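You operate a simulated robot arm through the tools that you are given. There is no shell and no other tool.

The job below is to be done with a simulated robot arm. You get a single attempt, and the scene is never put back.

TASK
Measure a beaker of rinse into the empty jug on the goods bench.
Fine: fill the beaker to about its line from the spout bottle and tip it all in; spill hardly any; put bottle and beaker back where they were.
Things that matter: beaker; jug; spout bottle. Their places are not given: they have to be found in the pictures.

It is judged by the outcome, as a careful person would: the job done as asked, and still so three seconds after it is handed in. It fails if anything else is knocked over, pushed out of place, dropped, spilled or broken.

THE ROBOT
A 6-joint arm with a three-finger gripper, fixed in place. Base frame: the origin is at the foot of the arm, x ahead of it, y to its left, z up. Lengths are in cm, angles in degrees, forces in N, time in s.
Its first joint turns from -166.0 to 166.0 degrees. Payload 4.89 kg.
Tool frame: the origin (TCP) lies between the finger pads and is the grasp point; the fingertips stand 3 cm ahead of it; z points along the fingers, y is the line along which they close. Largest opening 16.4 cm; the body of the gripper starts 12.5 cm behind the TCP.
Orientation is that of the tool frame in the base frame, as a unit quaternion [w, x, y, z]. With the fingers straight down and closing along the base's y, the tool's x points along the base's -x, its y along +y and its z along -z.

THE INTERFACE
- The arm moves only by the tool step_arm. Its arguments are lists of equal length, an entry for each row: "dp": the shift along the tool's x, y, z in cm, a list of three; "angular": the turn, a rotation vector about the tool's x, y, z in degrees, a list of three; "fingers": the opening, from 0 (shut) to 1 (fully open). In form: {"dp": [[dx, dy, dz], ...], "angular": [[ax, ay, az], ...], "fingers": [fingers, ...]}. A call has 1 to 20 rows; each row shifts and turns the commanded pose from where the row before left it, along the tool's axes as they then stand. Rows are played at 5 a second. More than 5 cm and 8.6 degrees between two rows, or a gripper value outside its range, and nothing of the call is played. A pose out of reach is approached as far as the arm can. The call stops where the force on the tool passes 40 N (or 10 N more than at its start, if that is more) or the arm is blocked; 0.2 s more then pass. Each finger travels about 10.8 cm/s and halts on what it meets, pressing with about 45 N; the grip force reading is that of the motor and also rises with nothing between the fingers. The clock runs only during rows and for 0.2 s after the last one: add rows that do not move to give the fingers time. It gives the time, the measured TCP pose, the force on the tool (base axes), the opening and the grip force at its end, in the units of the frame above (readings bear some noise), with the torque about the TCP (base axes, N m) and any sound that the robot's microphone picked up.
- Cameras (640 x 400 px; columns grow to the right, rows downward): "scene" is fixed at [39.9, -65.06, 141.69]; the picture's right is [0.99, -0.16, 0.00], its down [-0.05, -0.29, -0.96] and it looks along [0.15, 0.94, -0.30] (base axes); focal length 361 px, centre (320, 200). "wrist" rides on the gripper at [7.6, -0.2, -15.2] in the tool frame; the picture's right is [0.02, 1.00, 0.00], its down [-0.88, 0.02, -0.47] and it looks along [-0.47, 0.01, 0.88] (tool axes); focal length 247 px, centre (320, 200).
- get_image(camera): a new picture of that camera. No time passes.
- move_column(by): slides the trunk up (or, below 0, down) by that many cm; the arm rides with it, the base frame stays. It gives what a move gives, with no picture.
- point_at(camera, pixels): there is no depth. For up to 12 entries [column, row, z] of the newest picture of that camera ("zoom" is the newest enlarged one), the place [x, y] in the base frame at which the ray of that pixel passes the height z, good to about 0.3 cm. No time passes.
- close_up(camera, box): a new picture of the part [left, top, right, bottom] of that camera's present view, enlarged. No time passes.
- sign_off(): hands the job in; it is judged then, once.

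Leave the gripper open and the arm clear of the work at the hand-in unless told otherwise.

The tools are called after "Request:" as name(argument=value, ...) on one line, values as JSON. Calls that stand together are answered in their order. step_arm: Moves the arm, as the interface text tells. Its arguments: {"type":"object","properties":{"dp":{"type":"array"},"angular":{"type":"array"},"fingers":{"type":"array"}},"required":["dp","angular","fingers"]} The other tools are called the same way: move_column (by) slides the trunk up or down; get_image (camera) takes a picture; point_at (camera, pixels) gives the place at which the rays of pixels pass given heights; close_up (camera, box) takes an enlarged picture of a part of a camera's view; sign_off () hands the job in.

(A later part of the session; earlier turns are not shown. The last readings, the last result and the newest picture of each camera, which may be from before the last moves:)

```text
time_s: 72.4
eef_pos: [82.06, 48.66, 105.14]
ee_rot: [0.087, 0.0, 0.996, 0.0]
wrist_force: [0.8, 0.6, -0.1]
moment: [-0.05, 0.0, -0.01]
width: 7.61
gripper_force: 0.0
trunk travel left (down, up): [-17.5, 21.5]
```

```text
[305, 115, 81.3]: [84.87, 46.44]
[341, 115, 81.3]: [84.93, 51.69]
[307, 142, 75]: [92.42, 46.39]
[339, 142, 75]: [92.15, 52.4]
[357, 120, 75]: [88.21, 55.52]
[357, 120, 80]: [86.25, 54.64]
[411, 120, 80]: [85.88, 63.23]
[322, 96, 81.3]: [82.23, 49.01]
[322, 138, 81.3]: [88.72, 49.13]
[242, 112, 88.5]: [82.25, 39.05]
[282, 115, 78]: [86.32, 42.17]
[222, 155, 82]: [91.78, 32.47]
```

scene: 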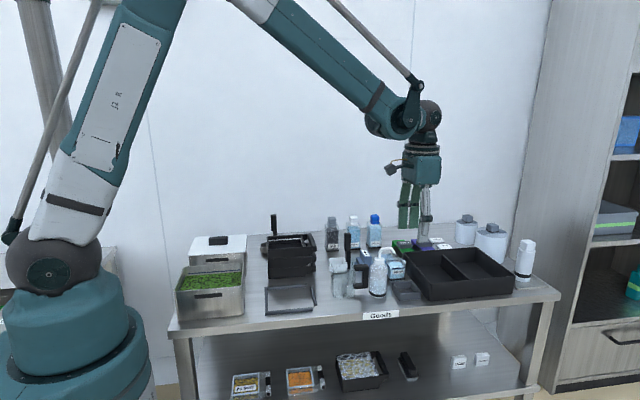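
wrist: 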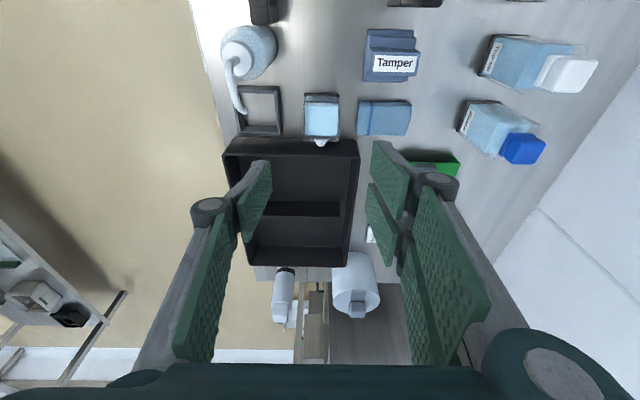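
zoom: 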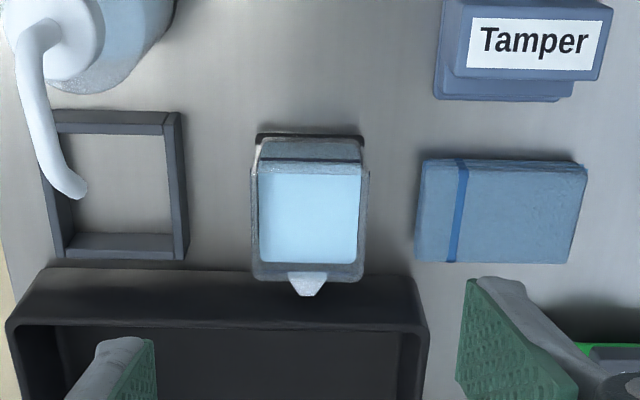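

The beaker spans y 46.0–51.7, and the blue block starts at about y 54.7, so fingers opened to 7.6 cm will fit. I'll advance 18 cm along the tool and stop with the tips just above the rim.

Request:
step_arm(dp=[[0.1, 0.2, 3], [0, 0, 3], [0, 0, 3], [0, 0, 3], [0, 0, 3], [0, 0, 2], [0, 0, 1], [0, 0, 0]], angular=[[0, 0, 0], [0, 0, 0], [0, 0, 0], [0, 0, 0], [0, 0, 0], [0, 0, 0], [0, 0, 0], [0, 0, 0]], fingers=[0.463, 0.463, 0.463, 0.463, 0.463, 0.463, 0.463, 0.463])

Request:
get_image(camera="wrist")

Request:
get_image(camera="scene")

Request:
close_up(camera="scene", box=[350, 200, 440, 310])

```text
time_s: 74.2
eef_pos: [85.16, 48.87, 87.48]
ee_rot: [0.087, 0.001, 0.996, 0.0]
wrist_force: [-0.2, 0.5, -0.4]
moment: [0.01, -0.01, -0.01]
width: 7.57
gripper_force: 0.0
trunk travel left (down, up): [-17.5, 21.5]
```

```text
taken
```

wrist: 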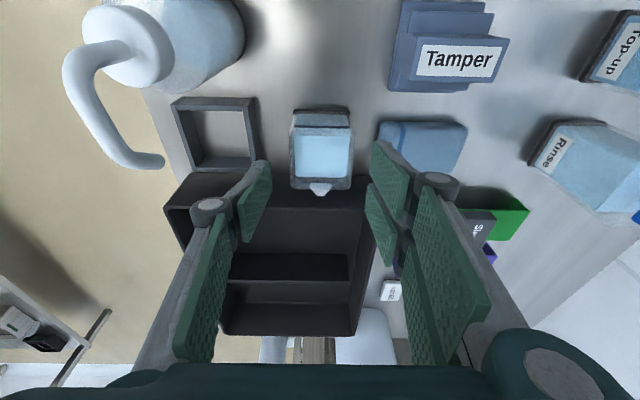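

```text
taken
```

scene: 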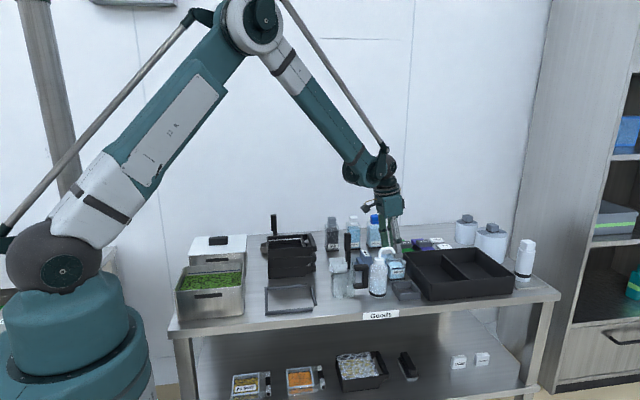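

```text
3.64 times, centred on (395, 255) of scene
```

zoom: 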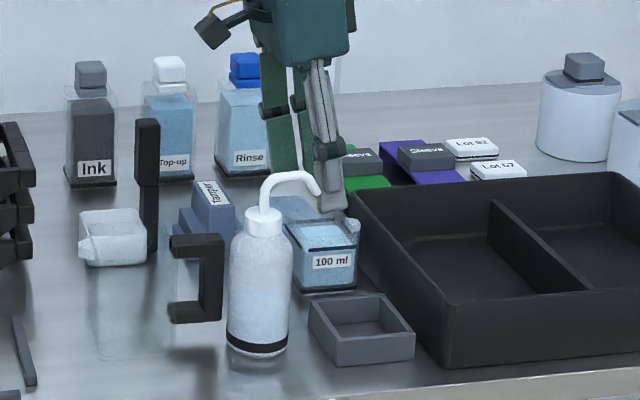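

The fingers straddle the beaker evenly, and the spout is clear of the hand. I'll go down the last 7.7 cm gently.

Request:
step_arm(dp=[[0, 0, 1.3], [0, 0, 1.5], [0, 0, 1.5], [0, 0, 1.4], [0, 0, 1.2], [0, 0, 0.7], [0, 0, 0]], angular=[[0, 0, 0], [0, 0, 0], [0, 0, 0], [0, 0, 0], [0, 0, 0], [0, 0, 0], [0, 0, 0]], fingers=[0.463, 0.463, 0.463, 0.463, 0.463, 0.463, 0.463])

Request:
get_image(camera="wrist")

Request:
close_up(camera="scene", box=[350, 200, 440, 310])

```text
time_s: 75.8
eef_pos: [86.44, 48.88, 79.93]
ee_rot: [0.087, 0.0, 0.996, 0.0]
wrist_force: [-1.3, 0.7, -0.8]
moment: [0.0, -0.01, -0.02]
width: 7.62
gripper_force: 0.0
trunk travel left (down, up): [-17.5, 21.5]
```

```text
taken
```

wrist: 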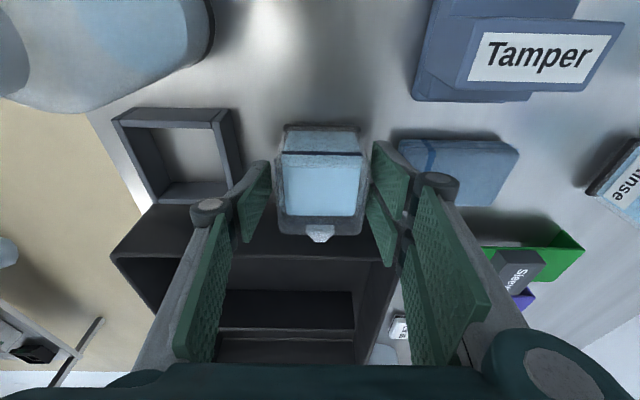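

```text
3.64 times, centred on (395, 255) of scene
```

zoom: 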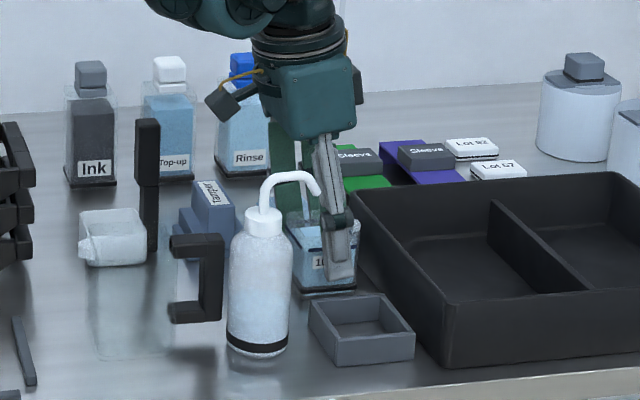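

The beaker sits evenly between the fingers. I'll close slowly until contact.

Request:
step_arm(dp=[[0, 0, 0], [0, 0, 0], [0, 0, 0], [0, 0, 0], [0, 0, 0], [0, 0, 0]], angular=[[0, 0, 0], [0, 0, 0], [0, 0, 0], [0, 0, 0], [0, 0, 0], [0, 0, 0]], fingers=[0.43, 0.4, 0.38, 0.36, 0.35, 0.35])

Request:
step_arm(dp=[[0, 0, 0], [0, 0, 0], [0, 0, 0], [0, 0, 0]], angular=[[0, 0, 0], [0, 0, 0], [0, 0, 0], [0, 0, 0]], fingers=[0.345, 0.34, 0.335, 0.33])

Request:
get_image(camera="wrist")

```text
time_s: 77.2
eef_pos: [86.58, 48.83, 80.0]
ee_rot: [0.088, 0.0, 0.996, 0.0]
wrist_force: [0.3, 1.8, 1.2]
moment: [0.05, 0.01, 0.01]
width: 5.96
gripper_force: 44.9
trunk travel left (down, up): [-17.5, 21.5]
```

```text
time_s: 78.2
eef_pos: [86.44, 48.88, 79.93]
ee_rot: [0.086, 0.0, 0.996, 0.0]
wrist_force: [-0.5, 0.7, 1.6]
moment: [0.07, -0.03, 0.03]
width: 5.92
gripper_force: 44.7
trunk travel left (down, up): [-17.5, 21.5]
```

```text
taken
```

wrist: 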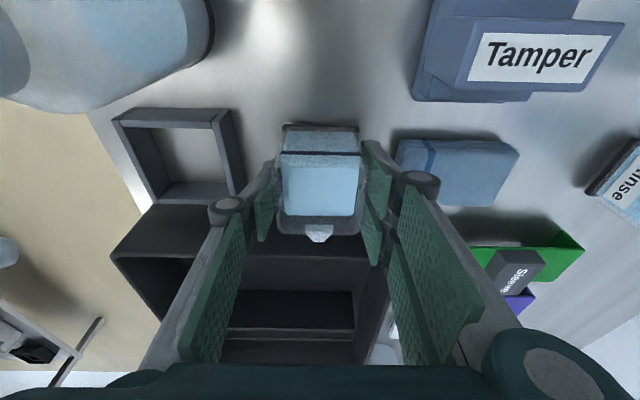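

The beaker is held at 5.9 cm with steady force. I'll lift straight up slowly by about 8 cm.

Request:
step_arm(dp=[[-0.05, 0, -0.3], [-0.1, 0, -0.59], [-0.17, 0, -0.98], [-0.21, 0, -1.18], [-0.21, 0, -1.18], [-0.21, 0, -1.18], [-0.21, 0, -1.18], [-0.17, 0, -0.98], [-0.1, 0, -0.59], [0, 0, 0]], angular=[[0, 0, 0], [0, 0, 0], [0, 0, 0], [0, 0, 0], [0, 0, 0], [0, 0, 0], [0, 0, 0], [0, 0, 0], [0, 0, 0], [0, 0, 0]], fingers=[0.32, 0.32, 0.32, 0.32, 0.32, 0.32, 0.32, 0.32, 0.32, 0.32])

Request:
get_image(camera="wrist")

Request:
close_up(camera="scene", box=[350, 180, 440, 310])

```text
time_s: 80.4
eef_pos: [86.31, 48.92, 88.26]
ee_rot: [0.088, 0.0, 0.996, 0.001]
wrist_force: [0.2, 0.5, -1.5]
moment: [-0.01, 0.02, 0.01]
width: 5.92
gripper_force: 45.2
trunk travel left (down, up): [-17.5, 21.5]
```

```text
taken
```

wrist: 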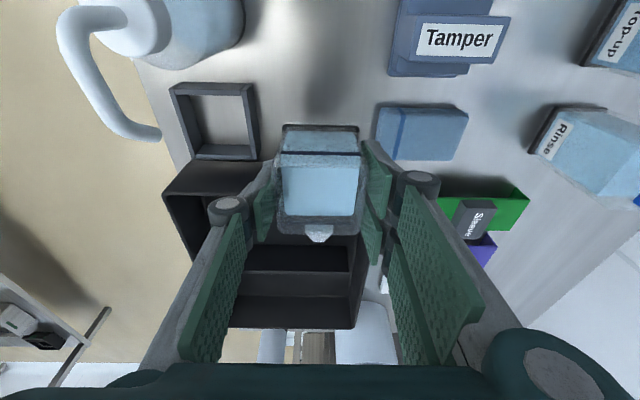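

```text
3.08 times, centred on (395, 245) of scene
```

zoom: 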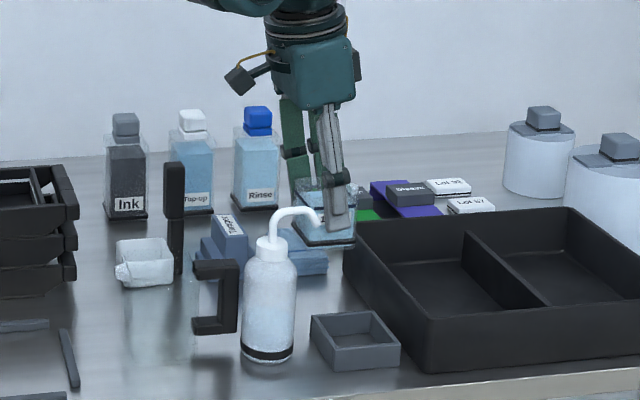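

It's steady and level. I'll raise it another 10 cm, clear of the spout and scoop handle.

Request:
step_arm(dp=[[-0.1, 0, -0.59], [-0.17, 0, -0.98], [-0.21, 0, -1.18], [-0.24, 0, -1.38], [-0.24, 0, -1.38], [-0.24, 0, -1.38], [-0.21, 0, -1.18], [-0.17, 0, -0.98], [-0.1, 0, -0.59], [0, 0, 0]], angular=[[0, 0, 0], [0, 0, 0], [0, 0, 0], [0, 0, 0], [0, 0, 0], [0, 0, 0], [0, 0, 0], [0, 0, 0], [0, 0, 0], [0, 0, 0]], fingers=[0.32, 0.32, 0.32, 0.32, 0.32, 0.32, 0.32, 0.32, 0.32, 0.32])

Request:
step_arm(dp=[[0.4, 0, -0.07], [0.8, 0, -0.14], [1.18, 0, -0.21], [1.48, 0, -0.26], [1.67, 0, -0.295], [1.67, 0, -0.295], [1.67, 0, -0.295], [1.67, 0, -0.295], [1.67, 0, -0.295], [1.67, 0, -0.295], [1.67, 0, -0.295], [1.67, 0, -0.295], [1.48, 0, -0.26], [1.0, 0, -0.18], [0.7, 0, -0.12], [0.3, 0, -0.05], [0, 0, 0]], angular=[[0, 0, 0], [0, 0, 0], [0, 0, 0], [0, 0, 0], [0, 0, 0], [0, 0, 0], [0, 0, 0], [0, 0, 0], [0, 0, 0], [0, 0, 0], [0, 0, 0], [0, 0, 0], [0, 0, 0], [0, 0, 0], [0, 0, 0], [0, 0, 0], [0, 0, 0]], fingers=[0.32, 0.32, 0.32, 0.32, 0.32, 0.32, 0.32, 0.32, 0.32, 0.32, 0.32, 0.32, 0.32, 0.32, 0.32, 0.32, 0.32])

Request:
get_image(camera="wrist")

Request:
get_image(camera="scene")

```text
time_s: 82.6
eef_pos: [86.28, 48.89, 97.9]
ee_rot: [0.086, 0.0, 0.996, 0.0]
wrist_force: [0.0, 0.3, -1.6]
moment: [0.02, -0.03, -0.05]
width: 5.93
gripper_force: 44.9
trunk travel left (down, up): [-17.5, 21.5]
```

```text
time_s: 86.2
eef_pos: [65.28, 48.87, 98.01]
ee_rot: [0.087, -0.001, 0.996, 0.0]
wrist_force: [-0.2, 0.3, -1.6]
moment: [-0.01, 0.02, -0.04]
width: 5.92
gripper_force: 45.0
trunk travel left (down, up): [-17.5, 21.5]
```

```text
taken
```

wrist: 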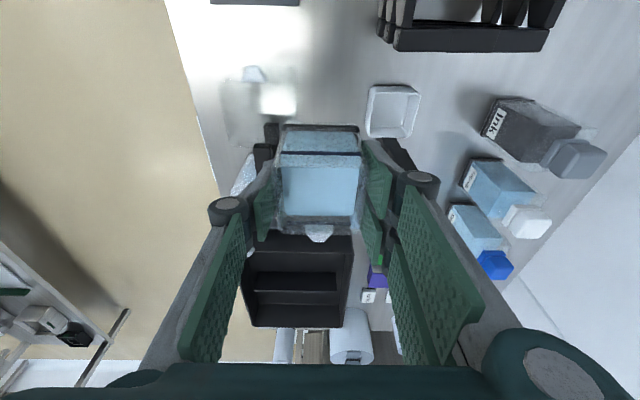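

```text
taken
```

scene: 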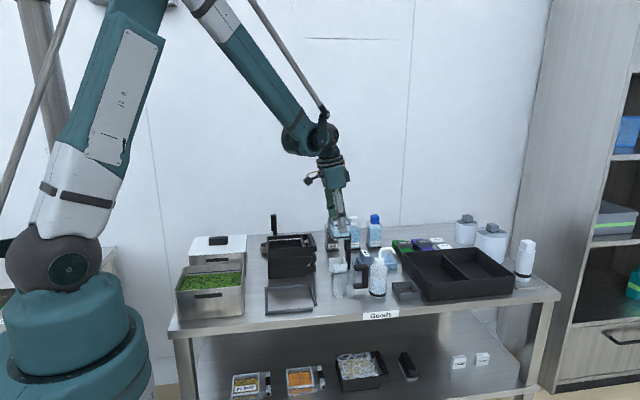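

The beaker is now over the jug's column. I'll enlarge the jug to find its opening.

Request:
close_up(camera="wrist", box=[200, 40, 320, 160])

Request:
close_up(camera="scene", box=[310, 210, 410, 310])

```text
3.33 times, centred on (260, 100) of wrist
```

zoom: 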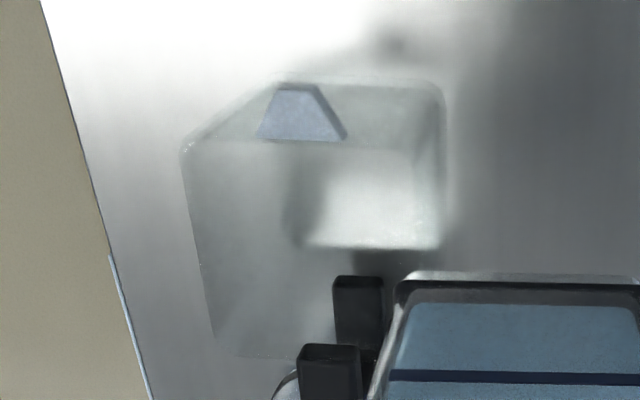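

```text
4.00 times, centred on (360, 260) of scene
```

zoom: 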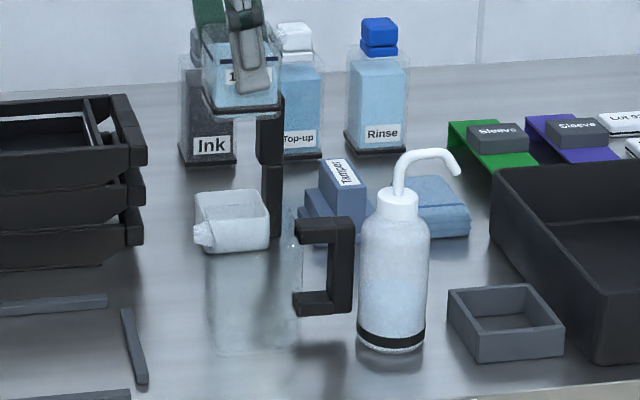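

I'll project the jug rim corners at its estimated rim height.

Request:
point_at(camera="wrist", pixels=[[219, 83.5, 85], [219, 83.5, 84], [228.5, 142, 85], [254, 82, 84], [285.6, 84, 85], [297, 66, 75], [258, 68, 75], [298, 114, 75], [254, 66, 83.5], [264, 146, 85], [273, 146, 85]])

```text
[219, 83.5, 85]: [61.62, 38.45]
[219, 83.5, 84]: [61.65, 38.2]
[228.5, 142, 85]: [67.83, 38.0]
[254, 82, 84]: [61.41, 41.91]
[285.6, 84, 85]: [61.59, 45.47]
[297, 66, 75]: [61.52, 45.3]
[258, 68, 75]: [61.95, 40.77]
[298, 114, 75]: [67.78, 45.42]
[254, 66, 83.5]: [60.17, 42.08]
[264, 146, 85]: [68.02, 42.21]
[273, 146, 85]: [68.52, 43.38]
```

The jug spans x 61.5–68.2, y 38.2–45.4, centre (64.9, 41.8). Now I'll turn the beaker slowly about the vertical so its lip faces −y.

Request:
step_arm(dp=[[0, 0, 0], [0, 0, 0], [0, 0, 0], [0, 0, 0], [0, 0, 0], [0, 0, 0], [0, 0, 0], [0, 0, 0], [0, 0, 0], [0, 0, 0], [0, 0, 0], [0, 0, 0], [0, 0, 0], [0, 0, 0], [0, 0, 0], [0, 0, 0], [0, 0, 0], [0, 0, 0], [0, 0, 0], [0, 0, 0]], angular=[[0.35, 0, 1.97], [0.7, 0, 3.94], [0.868, 0, 4.924], [0.868, 0, 4.924], [0.868, 0, 4.924], [0.868, 0, 4.924], [0.868, 0, 4.924], [0.868, 0, 4.924], [0.868, 0, 4.924], [0.868, 0, 4.924], [0.868, 0, 4.924], [0.868, 0, 4.924], [0.868, 0, 4.924], [0.868, 0, 4.924], [0.868, 0, 4.924], [0.868, 0, 4.924], [0.868, 0, 4.924], [0.868, 0, 4.924], [0.7, 0, 3.94], [0, 0, 0]], fingers=[0.32, 0.32, 0.32, 0.32, 0.32, 0.32, 0.32, 0.32, 0.32, 0.32, 0.32, 0.32, 0.32, 0.32, 0.32, 0.32, 0.32, 0.32, 0.32, 0.32])

Request:
get_image(camera="wrist")

Request:
get_image(camera="scene")

```text
time_s: 90.4
eef_pos: [65.4, 48.9, 98.03]
ee_rot: [0.061, 0.704, 0.705, -0.062]
wrist_force: [0.4, -0.5, -1.5]
moment: [0.01, 0.01, -0.03]
width: 5.93
gripper_force: 44.8
trunk travel left (down, up): [-17.5, 21.5]
```

```text
taken
```

wrist: 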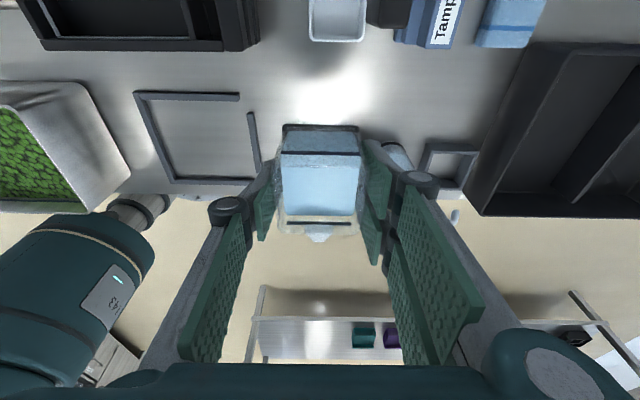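

```text
taken
```

scene: 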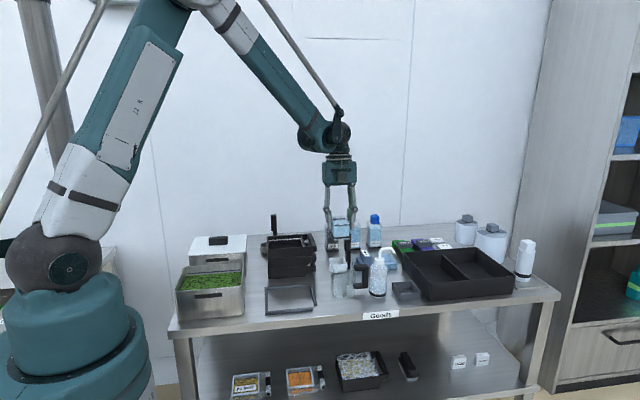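

The lip now faces −y and the level is calm. I'll lower and shift so that the lip hangs over the jug opening.

Request:
step_arm(dp=[[-0.14, -0.04, 0.5], [-0.283, -0.083, 0.98], [-0.283, -0.083, 0.98], [-0.283, -0.083, 0.98], [-0.283, -0.083, 0.98], [-0.283, -0.083, 0.98], [-0.14, -0.04, 0.49], [0, 0, 0]], angular=[[0, 0, 0], [0, 0, 0], [0, 0, 0], [0, 0, 0], [0, 0, 0], [0, 0, 0], [0, 0, 0], [0, 0, 0]], fingers=[0.32, 0.32, 0.32, 0.32, 0.32, 0.32, 0.32, 0.32])

Request:
get_image(camera="wrist")

Request:
close_up(camera="scene", box=[300, 180, 410, 310])

```text
time_s: 92.2
eef_pos: [64.78, 46.2, 92.5]
ee_rot: [0.062, 0.705, 0.704, -0.062]
wrist_force: [-0.4, 0.2, -1.5]
moment: [0.04, -0.01, -0.02]
width: 5.92
gripper_force: 45.7
trunk travel left (down, up): [-17.5, 21.5]
```

```text
taken
```

wrist: 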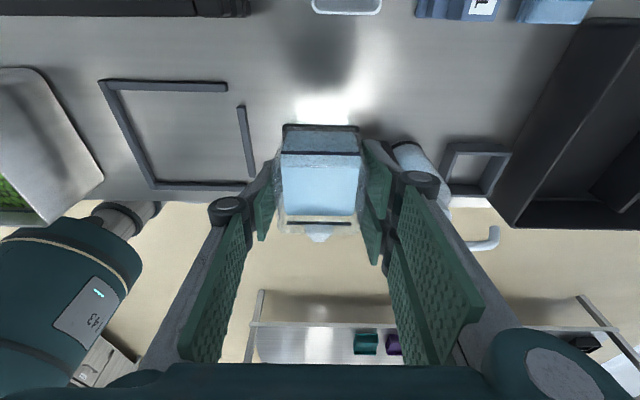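

```text
3.08 times, centred on (355, 245) of scene
```

zoom: 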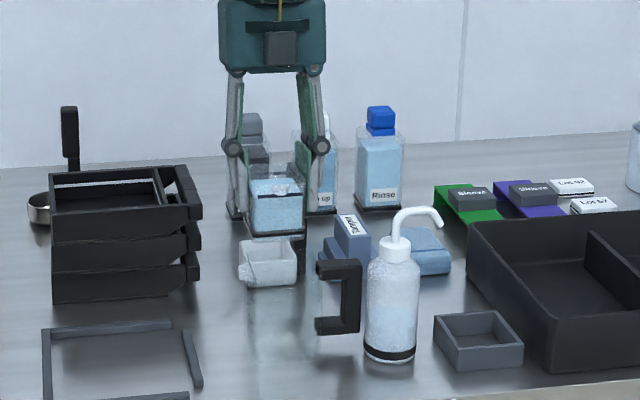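

The beaker hangs above the jug with its lip toward −y. I'll start tipping: 24° first, then look.

Request:
step_arm(dp=[[0, 0, 0], [0, 0, 0], [0, 0, 0], [0, 0, 0], [0, 0, 0], [0, 0, 0], [0, 0, 0]], angular=[[0, 3, 0], [0, 4, 0], [0, 5, 0], [0, 5, 0], [0, 4, 0], [0, 3, 0], [0, 0, 0]], fingers=[0.32, 0.32, 0.32, 0.32, 0.32, 0.32, 0.32])

Request:
get_image(camera="wrist")

Request:
close_up(camera="scene", box=[300, 180, 410, 310])

```text
time_s: 93.8
eef_pos: [64.82, 46.24, 92.46]
ee_rot: [-0.086, 0.702, 0.701, 0.086]
wrist_force: [0.8, -0.8, -2.1]
moment: [-0.01, -0.01, -0.04]
width: 5.97
gripper_force: 45.2
trunk travel left (down, up): [-17.5, 21.5]
```

```text
taken
```

wrist: 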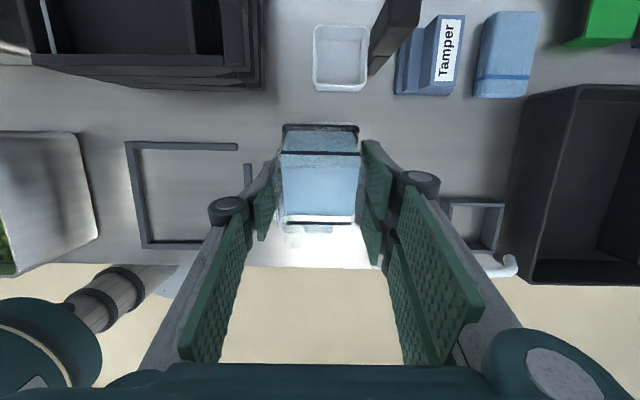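

```text
3.08 times, centred on (355, 245) of scene
```

zoom: 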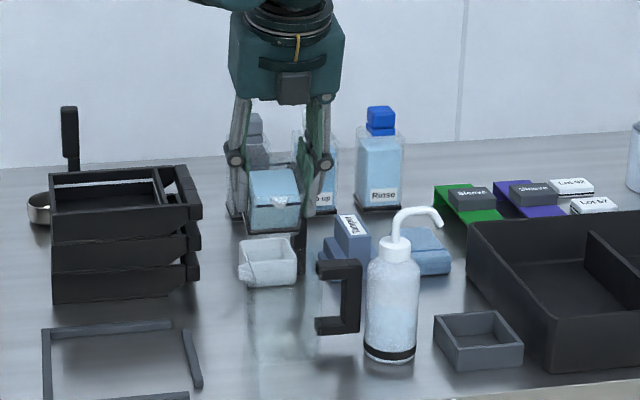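

No flow yet at 24°. I'll go on to 32°.

Request:
step_arm(dp=[[0, 0, 0], [0, 0, 0], [0, 0, 0], [0, 0, 0]], angular=[[0, 3, 0], [0, 3, 0], [0, 2, 0], [0, 0, 0]], fingers=[0.32, 0.32, 0.32, 0.32])

Request:
close_up(camera="wrist", box=[250, 110, 390, 270])

Request:
close_up(camera="scene", box=[310, 210, 390, 310])

```text
time_s: 94.8
eef_pos: [64.78, 46.27, 92.47]
ee_rot: [-0.135, 0.694, 0.694, 0.134]
wrist_force: [-0.3, 0.0, -1.9]
moment: [0.02, -0.05, 0.01]
width: 5.92
gripper_force: 44.5
trunk travel left (down, up): [-17.5, 21.5]
```

```text
2.50 times, centred on (320, 190) of wrist
```

zoom: 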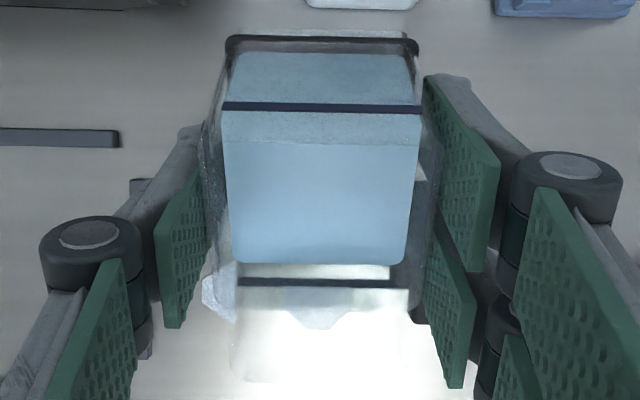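

```text
4.00 times, centred on (350, 260) of scene
```

zoom: 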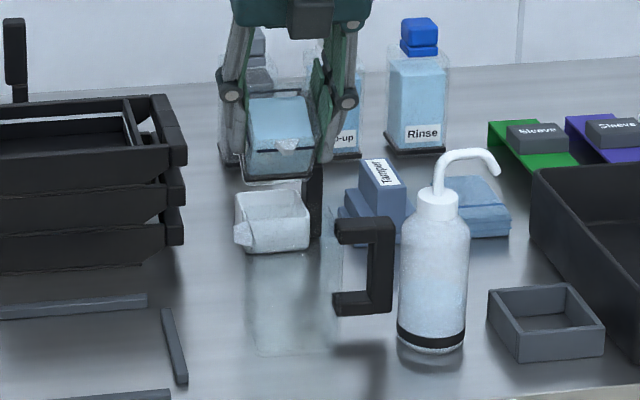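

The beaker lip at zoom (315,320) hangs within the jug outline. I'll continue to 38°.

Request:
step_arm(dp=[[0, 0, 0], [0, 0, 0], [0, 0, 0], [0, 0, 0]], angular=[[0, 2, 0], [0, 2, 0], [0, 2, 0], [0, 0, 0]], fingers=[0.32, 0.32, 0.32, 0.32])

Request:
close_up(camera="wrist", box=[250, 110, 390, 270])

Request:
close_up(camera="scene", box=[310, 210, 390, 310])

```text
time_s: 95.8
eef_pos: [64.89, 46.23, 92.5]
ee_rot: [-0.171, 0.686, 0.686, 0.171]
wrist_force: [0.7, 0.1, -0.9]
moment: [-0.04, -0.02, -0.01]
width: 5.93
gripper_force: 44.5
trunk travel left (down, up): [-17.5, 21.5]
```

```text
2.50 times, centred on (320, 190) of wrist
```

zoom: 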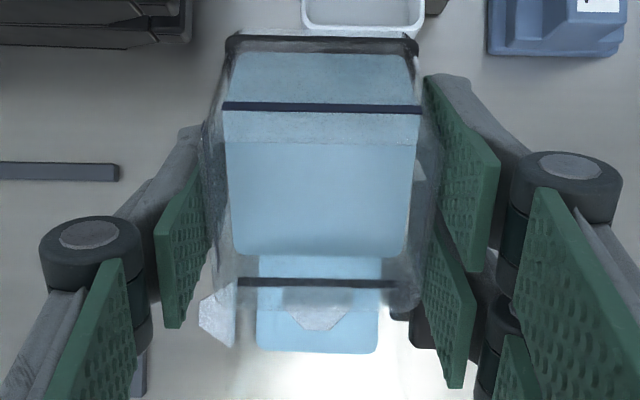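

```text
4.00 times, centred on (350, 260) of scene
```

zoom: 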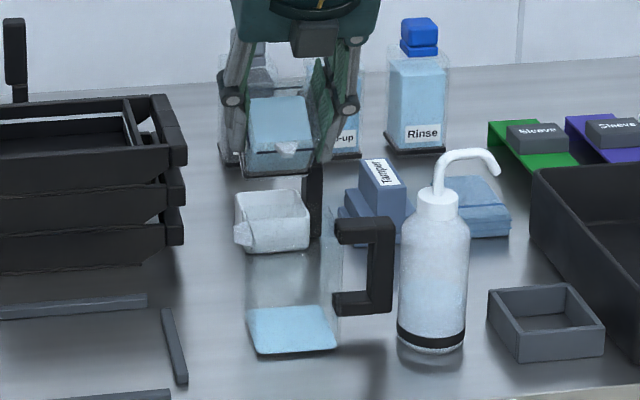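

Rinse has landed in the jug with nothing outside. I'll go on at 2° per row up to 56°, drifting slightly toward −y to keep the lip over the opening.

Request:
step_arm(dp=[[-0.07, 0, -0.04], [-0.07, 0, -0.04], [-0.07, 0, -0.04], [-0.07, 0, -0.05], [0, 0, 0], [0, 0, 0]], angular=[[0, 2, 0], [0, 2, 0], [0, 2, 0], [0, 2, 0], [0, 0, 0], [0, 0, 0]], fingers=[0.32, 0.32, 0.32, 0.32, 0.32, 0.32])

Request:
close_up(camera="wrist", box=[250, 110, 390, 270])

Request:
close_up(camera="scene", box=[310, 210, 390, 310])

```text
time_s: 97.2
eef_pos: [64.8, 45.93, 92.56]
ee_rot: [-0.219, 0.672, 0.673, 0.219]
wrist_force: [0.0, -1.0, -1.6]
moment: [-0.05, 0.0, 0.01]
width: 5.93
gripper_force: 44.9
trunk travel left (down, up): [-17.5, 21.5]
```

```text
2.50 times, centred on (320, 190) of wrist
```

zoom: 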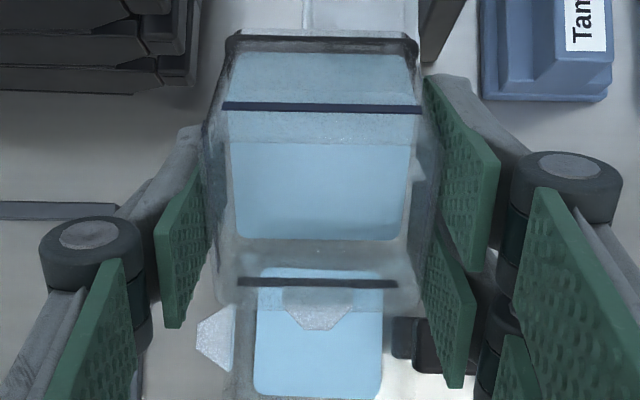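

```text
4.00 times, centred on (350, 260) of scene
```

zoom: 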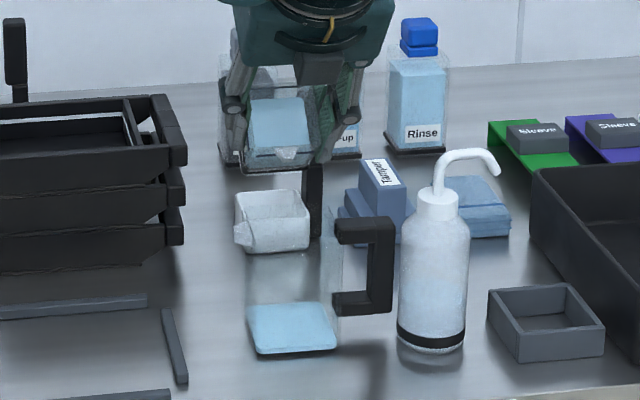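

It's pouring cleanly and the jug level is rising. I'll continue to about 60°.

Request:
step_arm(dp=[[-0.06, 0, -0.05], [-0.06, 0, -0.05], [-0.06, 0, -0.05], [-0.06, 0, -0.06], [-0.05, 0, -0.06], [-0.05, 0, -0.06], [-0.05, 0, -0.06], [0, 0, 0], [0, 0, 0]], angular=[[0, 2, 0], [0, 2, 0], [0, 2, 0], [0, 2, 0], [0, 2, 0], [0, 2, 0], [0, 2, 0], [0, 0, 0], [0, 0, 0]], fingers=[0.32, 0.32, 0.32, 0.32, 0.32, 0.32, 0.32, 0.32, 0.32])

Request:
close_up(camera="wrist", box=[250, 110, 390, 270])

Request:
close_up(camera="scene", box=[310, 210, 390, 310])

```text
time_s: 99.2
eef_pos: [64.72, 45.32, 92.47]
ee_rot: [-0.299, 0.641, 0.641, 0.298]
wrist_force: [-0.4, -0.1, -1.3]
moment: [-0.01, 0.0, 0.01]
width: 5.92
gripper_force: 44.8
trunk travel left (down, up): [-17.5, 21.5]
```

```text
2.50 times, centred on (320, 190) of wrist
```

zoom: 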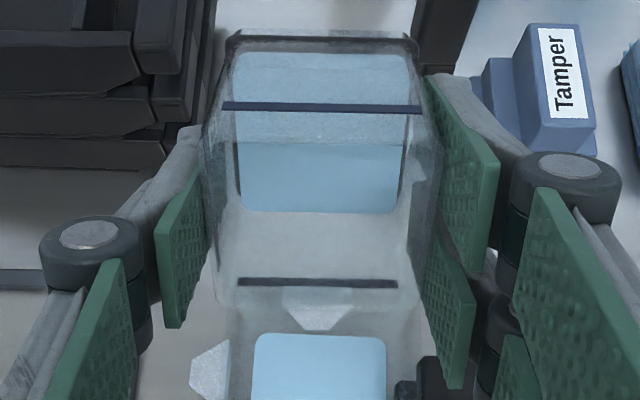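

```text
4.00 times, centred on (350, 260) of scene
```

zoom: 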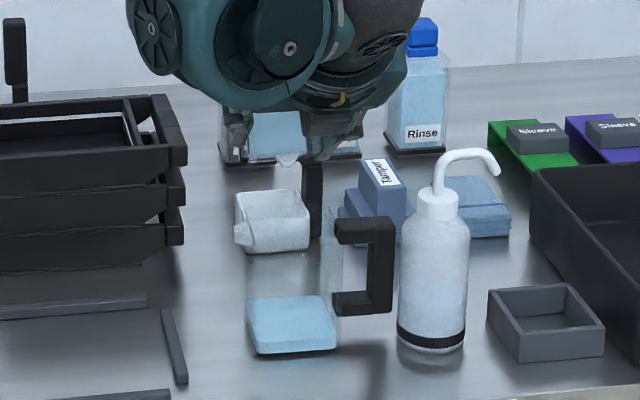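

At 60° a good part is in the jug. I'll continue to 90°, shifting −y to keep the lip centred.

Request:
step_arm(dp=[[-0.09, 0, -0.12], [-0.085, 0, -0.122], [-0.08, 0, -0.127], [-0.075, 0, -0.13], [-0.07, 0, -0.133], [-0.065, 0, -0.135], [0, 0, 0], [0, 0, 0]], angular=[[0, 2.5, 0], [0, 2.5, 0], [0, 2.5, 0], [0, 2.5, 0], [0, 2.5, 0], [0, 2.5, 0], [0, 0, 0], [0, 0, 0]], fingers=[0.32, 0.32, 0.32, 0.32, 0.32, 0.32, 0.32, 0.32])

Request:
close_up(camera="wrist", box=[250, 110, 390, 270])

Request:
close_up(camera="scene", box=[310, 210, 390, 310])

```text
time_s: 101.0
eef_pos: [64.87, 44.49, 92.61]
ee_rot: [-0.38, 0.596, 0.596, 0.38]
wrist_force: [-0.8, 0.2, -1.4]
moment: [-0.02, 0.0, 0.05]
width: 5.88
gripper_force: 45.4
trunk travel left (down, up): [-17.5, 21.5]
```

```text
2.50 times, centred on (320, 190) of wrist
```

zoom: 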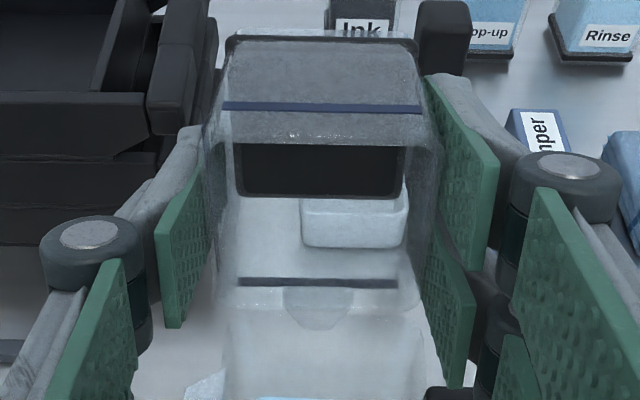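

```text
4.00 times, centred on (350, 260) of scene
```

zoom: 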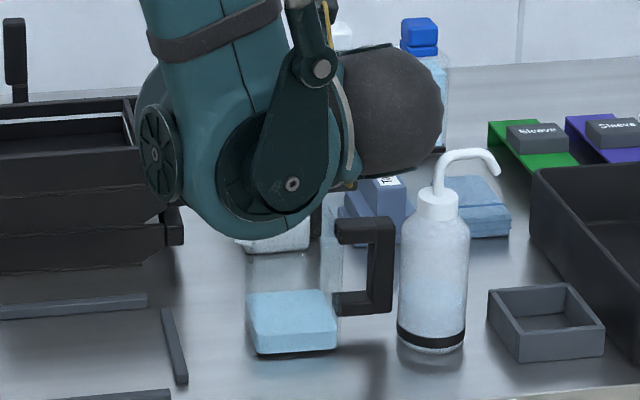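

At 75° the beaker already looks empty. I'll tip on to about 97° to drain the rest.

Request:
step_arm(dp=[[-0.065, 0, -0.15], [-0.06, 0, -0.153], [-0.05, 0, -0.157], [-0.045, 0, -0.158], [-0.04, 0, -0.16], [-0.03, 0, -0.162], [-0.025, 0, -0.163], [-0.015, 0, -0.165], [-0.01, 0, -0.165], [0, 0, 0], [0, 0, 0], [0, 0, 0], [0, 0, 0]], angular=[[0, 2.5, 0], [0, 2.5, 0], [0, 2.5, 0], [0, 2.5, 0], [0, 2.5, 0], [0, 2.5, 0], [0, 2.5, 0], [0, 2.5, 0], [0, 2.5, 0], [0, 0, 0], [0, 0, 0], [0, 0, 0], [0, 0, 0]], fingers=[0.32, 0.32, 0.32, 0.32, 0.32, 0.32, 0.32, 0.32, 0.32, 0.32, 0.32, 0.32, 0.32])

Request:
close_up(camera="wrist", box=[250, 110, 390, 270])

Request:
get_image(camera="scene")

```text
time_s: 103.8
eef_pos: [69.08, 43.92, 96.62]
ee_rot: [-0.489, 0.511, 0.512, 0.487]
wrist_force: [0.2, 0.2, 0.2]
moment: [-0.05, -0.01, -0.01]
width: 5.88
gripper_force: 44.4
out of reach, approached as far as the arm can: row 3, 4, 5, 6, 7, 8, 9
trunk travel left (down, up): [-17.5, 21.5]
```

```text
2.50 times, centred on (320, 190) of wrist
```

zoom: 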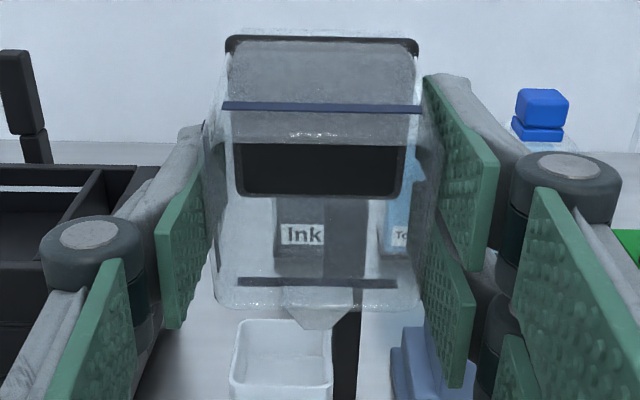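

```text
taken
```

scene: 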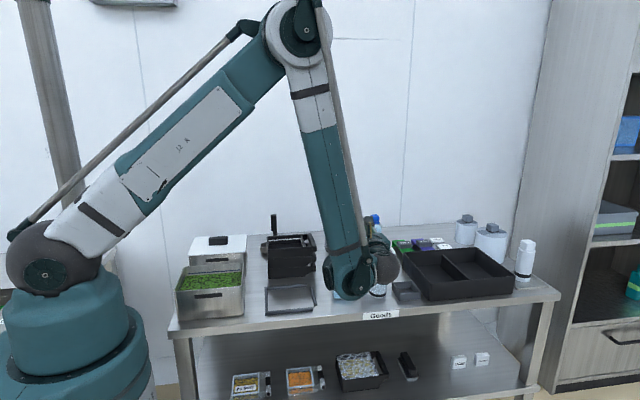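

The last rows were near the arm's inner limit and it drifted to x 69, but the beaker is empty and nothing was touched. I'll reverse along the same path.

Request:
step_arm(dp=[[0.01, 0, 0.165], [0.015, 0, 0.165], [0.025, 0, 0.163], [0.03, 0, 0.162], [0.04, 0, 0.16], [0.045, 0, 0.158], [0.05, 0, 0.157], [0.06, 0, 0.153], [0.065, 0, 0.15], [0, 0, 0], [0, 0, 0]], angular=[[0, -2.5, 0], [0, -2.5, 0], [0, -2.5, 0], [0, -2.5, 0], [0, -2.5, 0], [0, -2.5, 0], [0, -2.5, 0], [0, -2.5, 0], [0, -2.5, 0], [0, 0, 0], [0, 0, 0]], fingers=[0.32, 0.32, 0.32, 0.32, 0.32, 0.32, 0.32, 0.32, 0.32, 0.32, 0.32])

Request:
get_image(camera="wrist")

Request:
close_up(camera="scene", box=[310, 210, 410, 320])

```text
time_s: 106.2
eef_pos: [69.02, 45.41, 96.73]
ee_rot: [-0.38, 0.597, 0.596, 0.379]
wrist_force: [-0.5, 0.5, -0.8]
moment: [-0.04, -0.01, -0.04]
width: 5.9
gripper_force: 44.5
trunk travel left (down, up): [-17.5, 21.5]
```

```text
taken
```

wrist: 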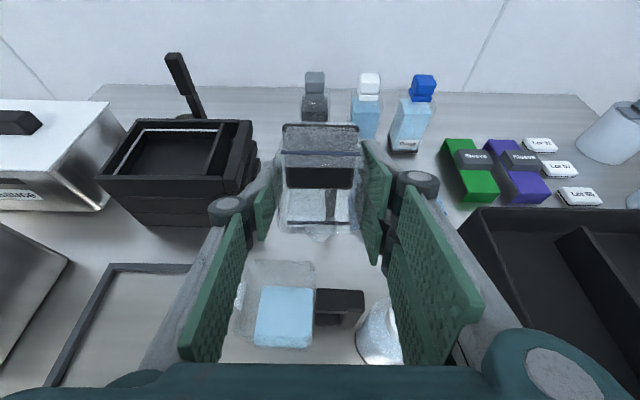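

```text
3.64 times, centred on (360, 265) of scene
```

zoom: 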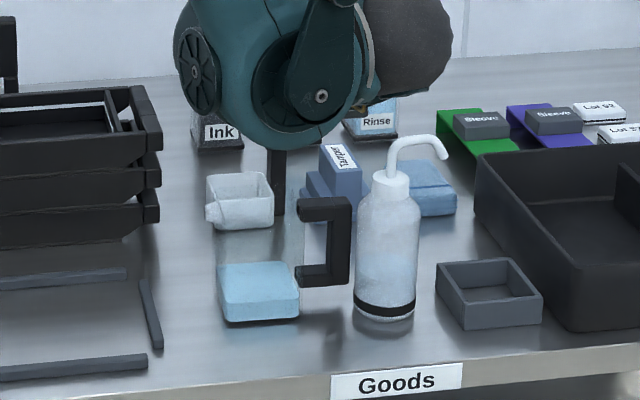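

The jug holds all the rinse, the beaker is empty, and no spill shows. I'll level the beaker here, well above everything.

Request:
step_arm(dp=[[0, 0, 0], [0, 0, 0], [0, 0, 0], [0, 0, 0], [0, 0, 0], [0, 0, 0], [0, 0, 0], [0, 0, 0], [0, 0, 0], [0, 0, 0], [0, 0, 0], [0, 0, 0], [0, 0, 0], [0, 0, 0], [0, 0, 0], [0, 0, 0]], angular=[[0, -5, 0], [0, -5, 0], [0, -5, 0], [0, -5, 0], [0, -5, 0], [0, -5, 0], [0, -5, 0], [0, -5, 0], [0, -5, 0], [0, -5, 0], [0, -5, 0], [0, -5, 0], [0, -5, 0], [0, -5, 0], [0, -5, 0], [0, 0, 0]], fingers=[0.32, 0.32, 0.32, 0.32, 0.32, 0.32, 0.32, 0.32, 0.32, 0.32, 0.32, 0.32, 0.32, 0.32, 0.32, 0.32])

Request:
get_image(camera="wrist")

Request:
close_up(camera="scene", box=[300, 180, 420, 320])

```text
time_s: 109.6
eef_pos: [69.09, 45.53, 96.62]
ee_rot: [0.063, 0.704, 0.705, -0.062]
wrist_force: [-0.2, -0.5, -1.4]
moment: [0.0, 0.01, 0.02]
width: 5.87
gripper_force: 45.3
trunk travel left (down, up): [-17.5, 21.5]
```

```text
taken
```

wrist: 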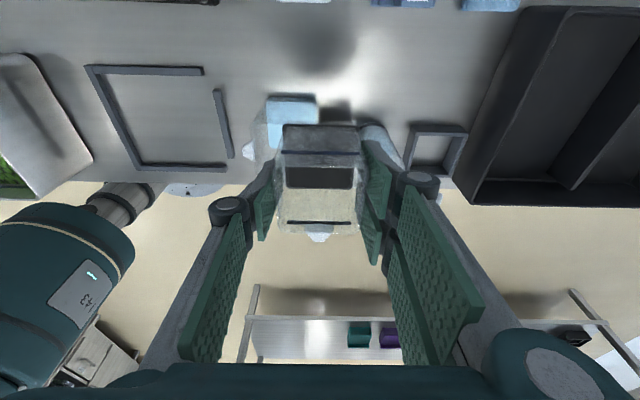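

```text
2.86 times, centred on (360, 250) of scene
```

zoom: 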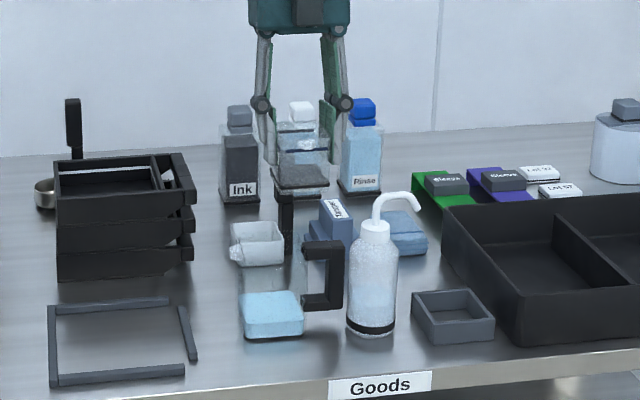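

All clean. I'll turn the beaker back so its lip faces +x.

Request:
step_arm(dp=[[0, 0, 0], [0, 0, 0], [0, 0, 0], [0, 0, 0], [0, 0, 0], [0, 0, 0], [0, 0, 0], [0, 0, 0], [0, 0, 0], [0, 0, 0], [0, 0, 0], [0, 0, 0], [0, 0, 0], [0, 0, 0], [0, 0, 0], [0, 0, 0], [0, 0, 0], [0, 0, 0], [0, 0, 0]], angular=[[-0.868, 0, -4.924], [-0.868, 0, -4.924], [-0.868, 0, -4.924], [-0.868, 0, -4.924], [-0.868, 0, -4.924], [-0.868, 0, -4.924], [-0.868, 0, -4.924], [-0.868, 0, -4.924], [-0.868, 0, -4.924], [-0.868, 0, -4.924], [-0.868, 0, -4.924], [-0.868, 0, -4.924], [-0.868, 0, -4.924], [-0.868, 0, -4.924], [-0.868, 0, -4.924], [-0.868, 0, -4.924], [-0.868, 0, -4.924], [-0.868, 0, -4.924], [0, 0, 0]], fingers=[0.32, 0.32, 0.32, 0.32, 0.32, 0.32, 0.32, 0.32, 0.32, 0.32, 0.32, 0.32, 0.32, 0.32, 0.32, 0.32, 0.32, 0.32, 0.32])

```text
time_s: 113.6
eef_pos: [69.03, 45.5, 96.65]
ee_rot: [0.087, 0.0, 0.996, 0.0]
wrist_force: [0.3, -0.4, -0.1]
moment: [0.01, -0.01, -0.02]
width: 5.91
gripper_force: 44.5
trunk travel left (down, up): [-17.5, 21.5]
```

The orientation is back to the grasp one. I'll raise slightly and carry the beaker over its spot at (86.5, 48.9).

Request:
step_arm(dp=[[-0.234, 0, -1.33], [-1.72, 0.337, 0.303], [-1.72, 0.337, 0.303], [-1.72, 0.337, 0.303], [-1.72, 0.337, 0.303], [-1.72, 0.337, 0.303], [-1.72, 0.337, 0.303], [-1.72, 0.337, 0.303], [-1.72, 0.337, 0.303], [-1.72, 0.337, 0.303], [-1.72, 0.337, 0.303], [0, 0, 0], [0, 0, 0]], angular=[[0, 0, 0], [0, 0, 0], [0, 0, 0], [0, 0, 0], [0, 0, 0], [0, 0, 0], [0, 0, 0], [0, 0, 0], [0, 0, 0], [0, 0, 0], [0, 0, 0], [0, 0, 0], [0, 0, 0]], fingers=[0.32, 0.32, 0.32, 0.32, 0.32, 0.32, 0.32, 0.32, 0.32, 0.32, 0.32, 0.32, 0.32])

Request:
get_image(camera="wrist")

```text
time_s: 116.4
eef_pos: [86.55, 48.81, 98.12]
ee_rot: [0.087, 0.001, 0.996, 0.0]
wrist_force: [0.6, 0.1, -1.0]
moment: [-0.03, -0.01, 0.0]
width: 5.91
gripper_force: 44.9
trunk travel left (down, up): [-17.5, 21.5]
```

```text
taken
```

wrist: 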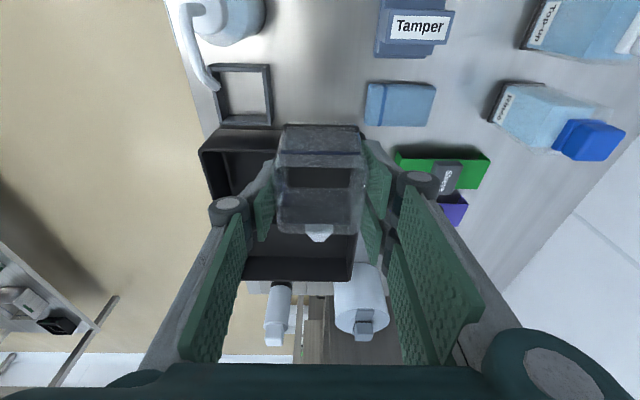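

I'm over the original spot. I'll descend straight to z 81.5, about 1.5 cm above resting.

Request:
step_arm(dp=[[0.17, 0, 0.985], [0.26, 0, 1.48], [0.26, 0, 1.48], [0.26, 0, 1.48], [0.26, 0, 1.48], [0.26, 0, 1.48], [0.26, 0, 1.48], [0.26, 0, 1.48], [0.26, 0, 1.48], [0.26, 0, 1.48], [0.26, 0, 1.48], [0.17, 0, 0.6], [0, 0, 0]], angular=[[0, 0, 0], [0, 0, 0], [0, 0, 0], [0, 0, 0], [0, 0, 0], [0, 0, 0], [0, 0, 0], [0, 0, 0], [0, 0, 0], [0, 0, 0], [0, 0, 0], [0, 0, 0], [0, 0, 0]], fingers=[0.32, 0.32, 0.32, 0.32, 0.32, 0.32, 0.32, 0.32, 0.32, 0.32, 0.32, 0.32, 0.32])

Request:
get_image(camera="wrist")

Request:
close_up(camera="scene", box=[350, 200, 440, 310])

```text
time_s: 119.2
eef_pos: [86.44, 48.78, 81.45]
ee_rot: [0.087, 0.0, 0.996, 0.0]
wrist_force: [-0.2, -0.2, -0.5]
moment: [0.04, 0.0, 0.01]
width: 5.87
gripper_force: 45.5
trunk travel left (down, up): [-17.5, 21.5]
```

```text
taken
```

wrist: 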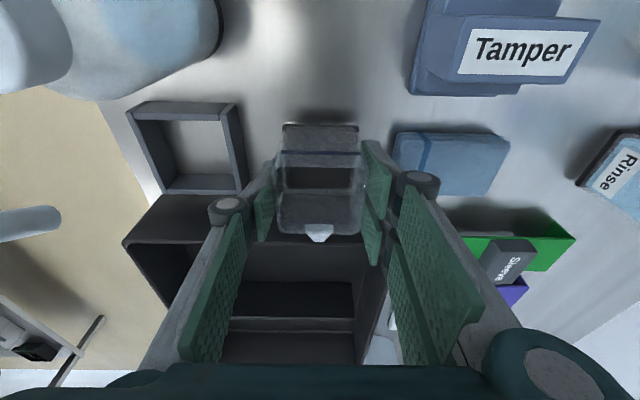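

```text
3.64 times, centred on (395, 255) of scene
```

zoom: 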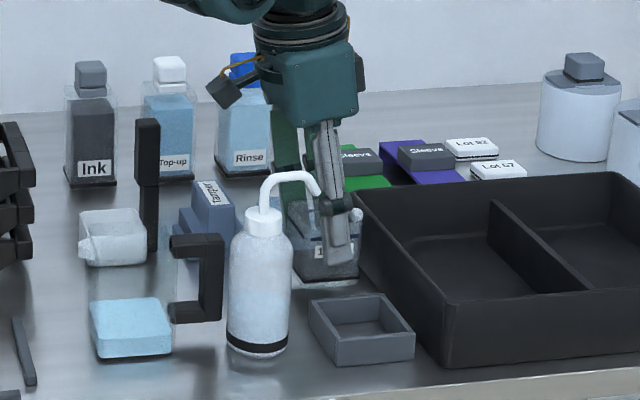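

I'll lower the last 1.5 cm in small steps until contact.

Request:
step_arm(dp=[[0.02, 0.08, 0.5], [0.06, 0, 0.4], [0.03, 0, 0.25], [0, 0, 0]], angular=[[0, 0, 0], [0, 0, 0], [0, 0, 0], [0, 0, 0]], fingers=[0.32, 0.32, 0.32, 0.32])

Request:
step_arm(dp=[[0.02, 0, 0.12], [0.02, 0, 0.1], [0, 0, 0]], angular=[[0, 0, 0], [0, 0, 0], [0, 0, 0]], fingers=[0.32, 0.32, 0.32])

```text
time_s: 120.2
eef_pos: [86.46, 48.9, 80.14]
ee_rot: [0.087, 0.001, 0.996, 0.0]
wrist_force: [0.9, 0.0, -0.7]
moment: [-0.01, -0.01, -0.05]
width: 5.91
gripper_force: 44.9
trunk travel left (down, up): [-17.5, 21.5]
```

```text
time_s: 121.0
eef_pos: [86.53, 48.82, 80.05]
ee_rot: [0.087, 0.001, 0.996, 0.0]
wrist_force: [2.8, 2.0, 11.7]
moment: [0.05, -0.07, -0.02]
width: 5.89
gripper_force: 45.1
trunk travel left (down, up): [-17.5, 21.5]
```

The beaker rests on the bench (+12 N) at the same place as before. I'll open gently to 7.6 cm.

Request:
step_arm(dp=[[-0.015, 0, -0.09], [0, 0, 0], [0, 0, 0], [0, 0, 0], [0, 0, 0], [0, 0, 0], [0, 0, 0]], angular=[[0, 0, 0], [0, 0, 0], [0, 0, 0], [0, 0, 0], [0, 0, 0], [0, 0, 0], [0, 0, 0]], fingers=[0.32, 0.36, 0.39, 0.42, 0.45, 0.463, 0.463])

Request:
get_image(camera="wrist")

```text
time_s: 122.6
eef_pos: [86.53, 48.89, 80.07]
ee_rot: [0.088, 0.001, 0.996, 0.0]
wrist_force: [0.8, 0.4, 0.9]
moment: [0.0, 0.04, -0.02]
width: 7.58
gripper_force: 0.1
trunk travel left (down, up): [-17.5, 21.5]
```

```text
taken
```

wrist: 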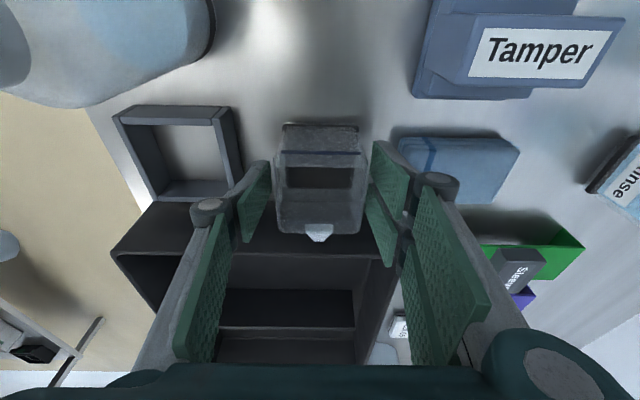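

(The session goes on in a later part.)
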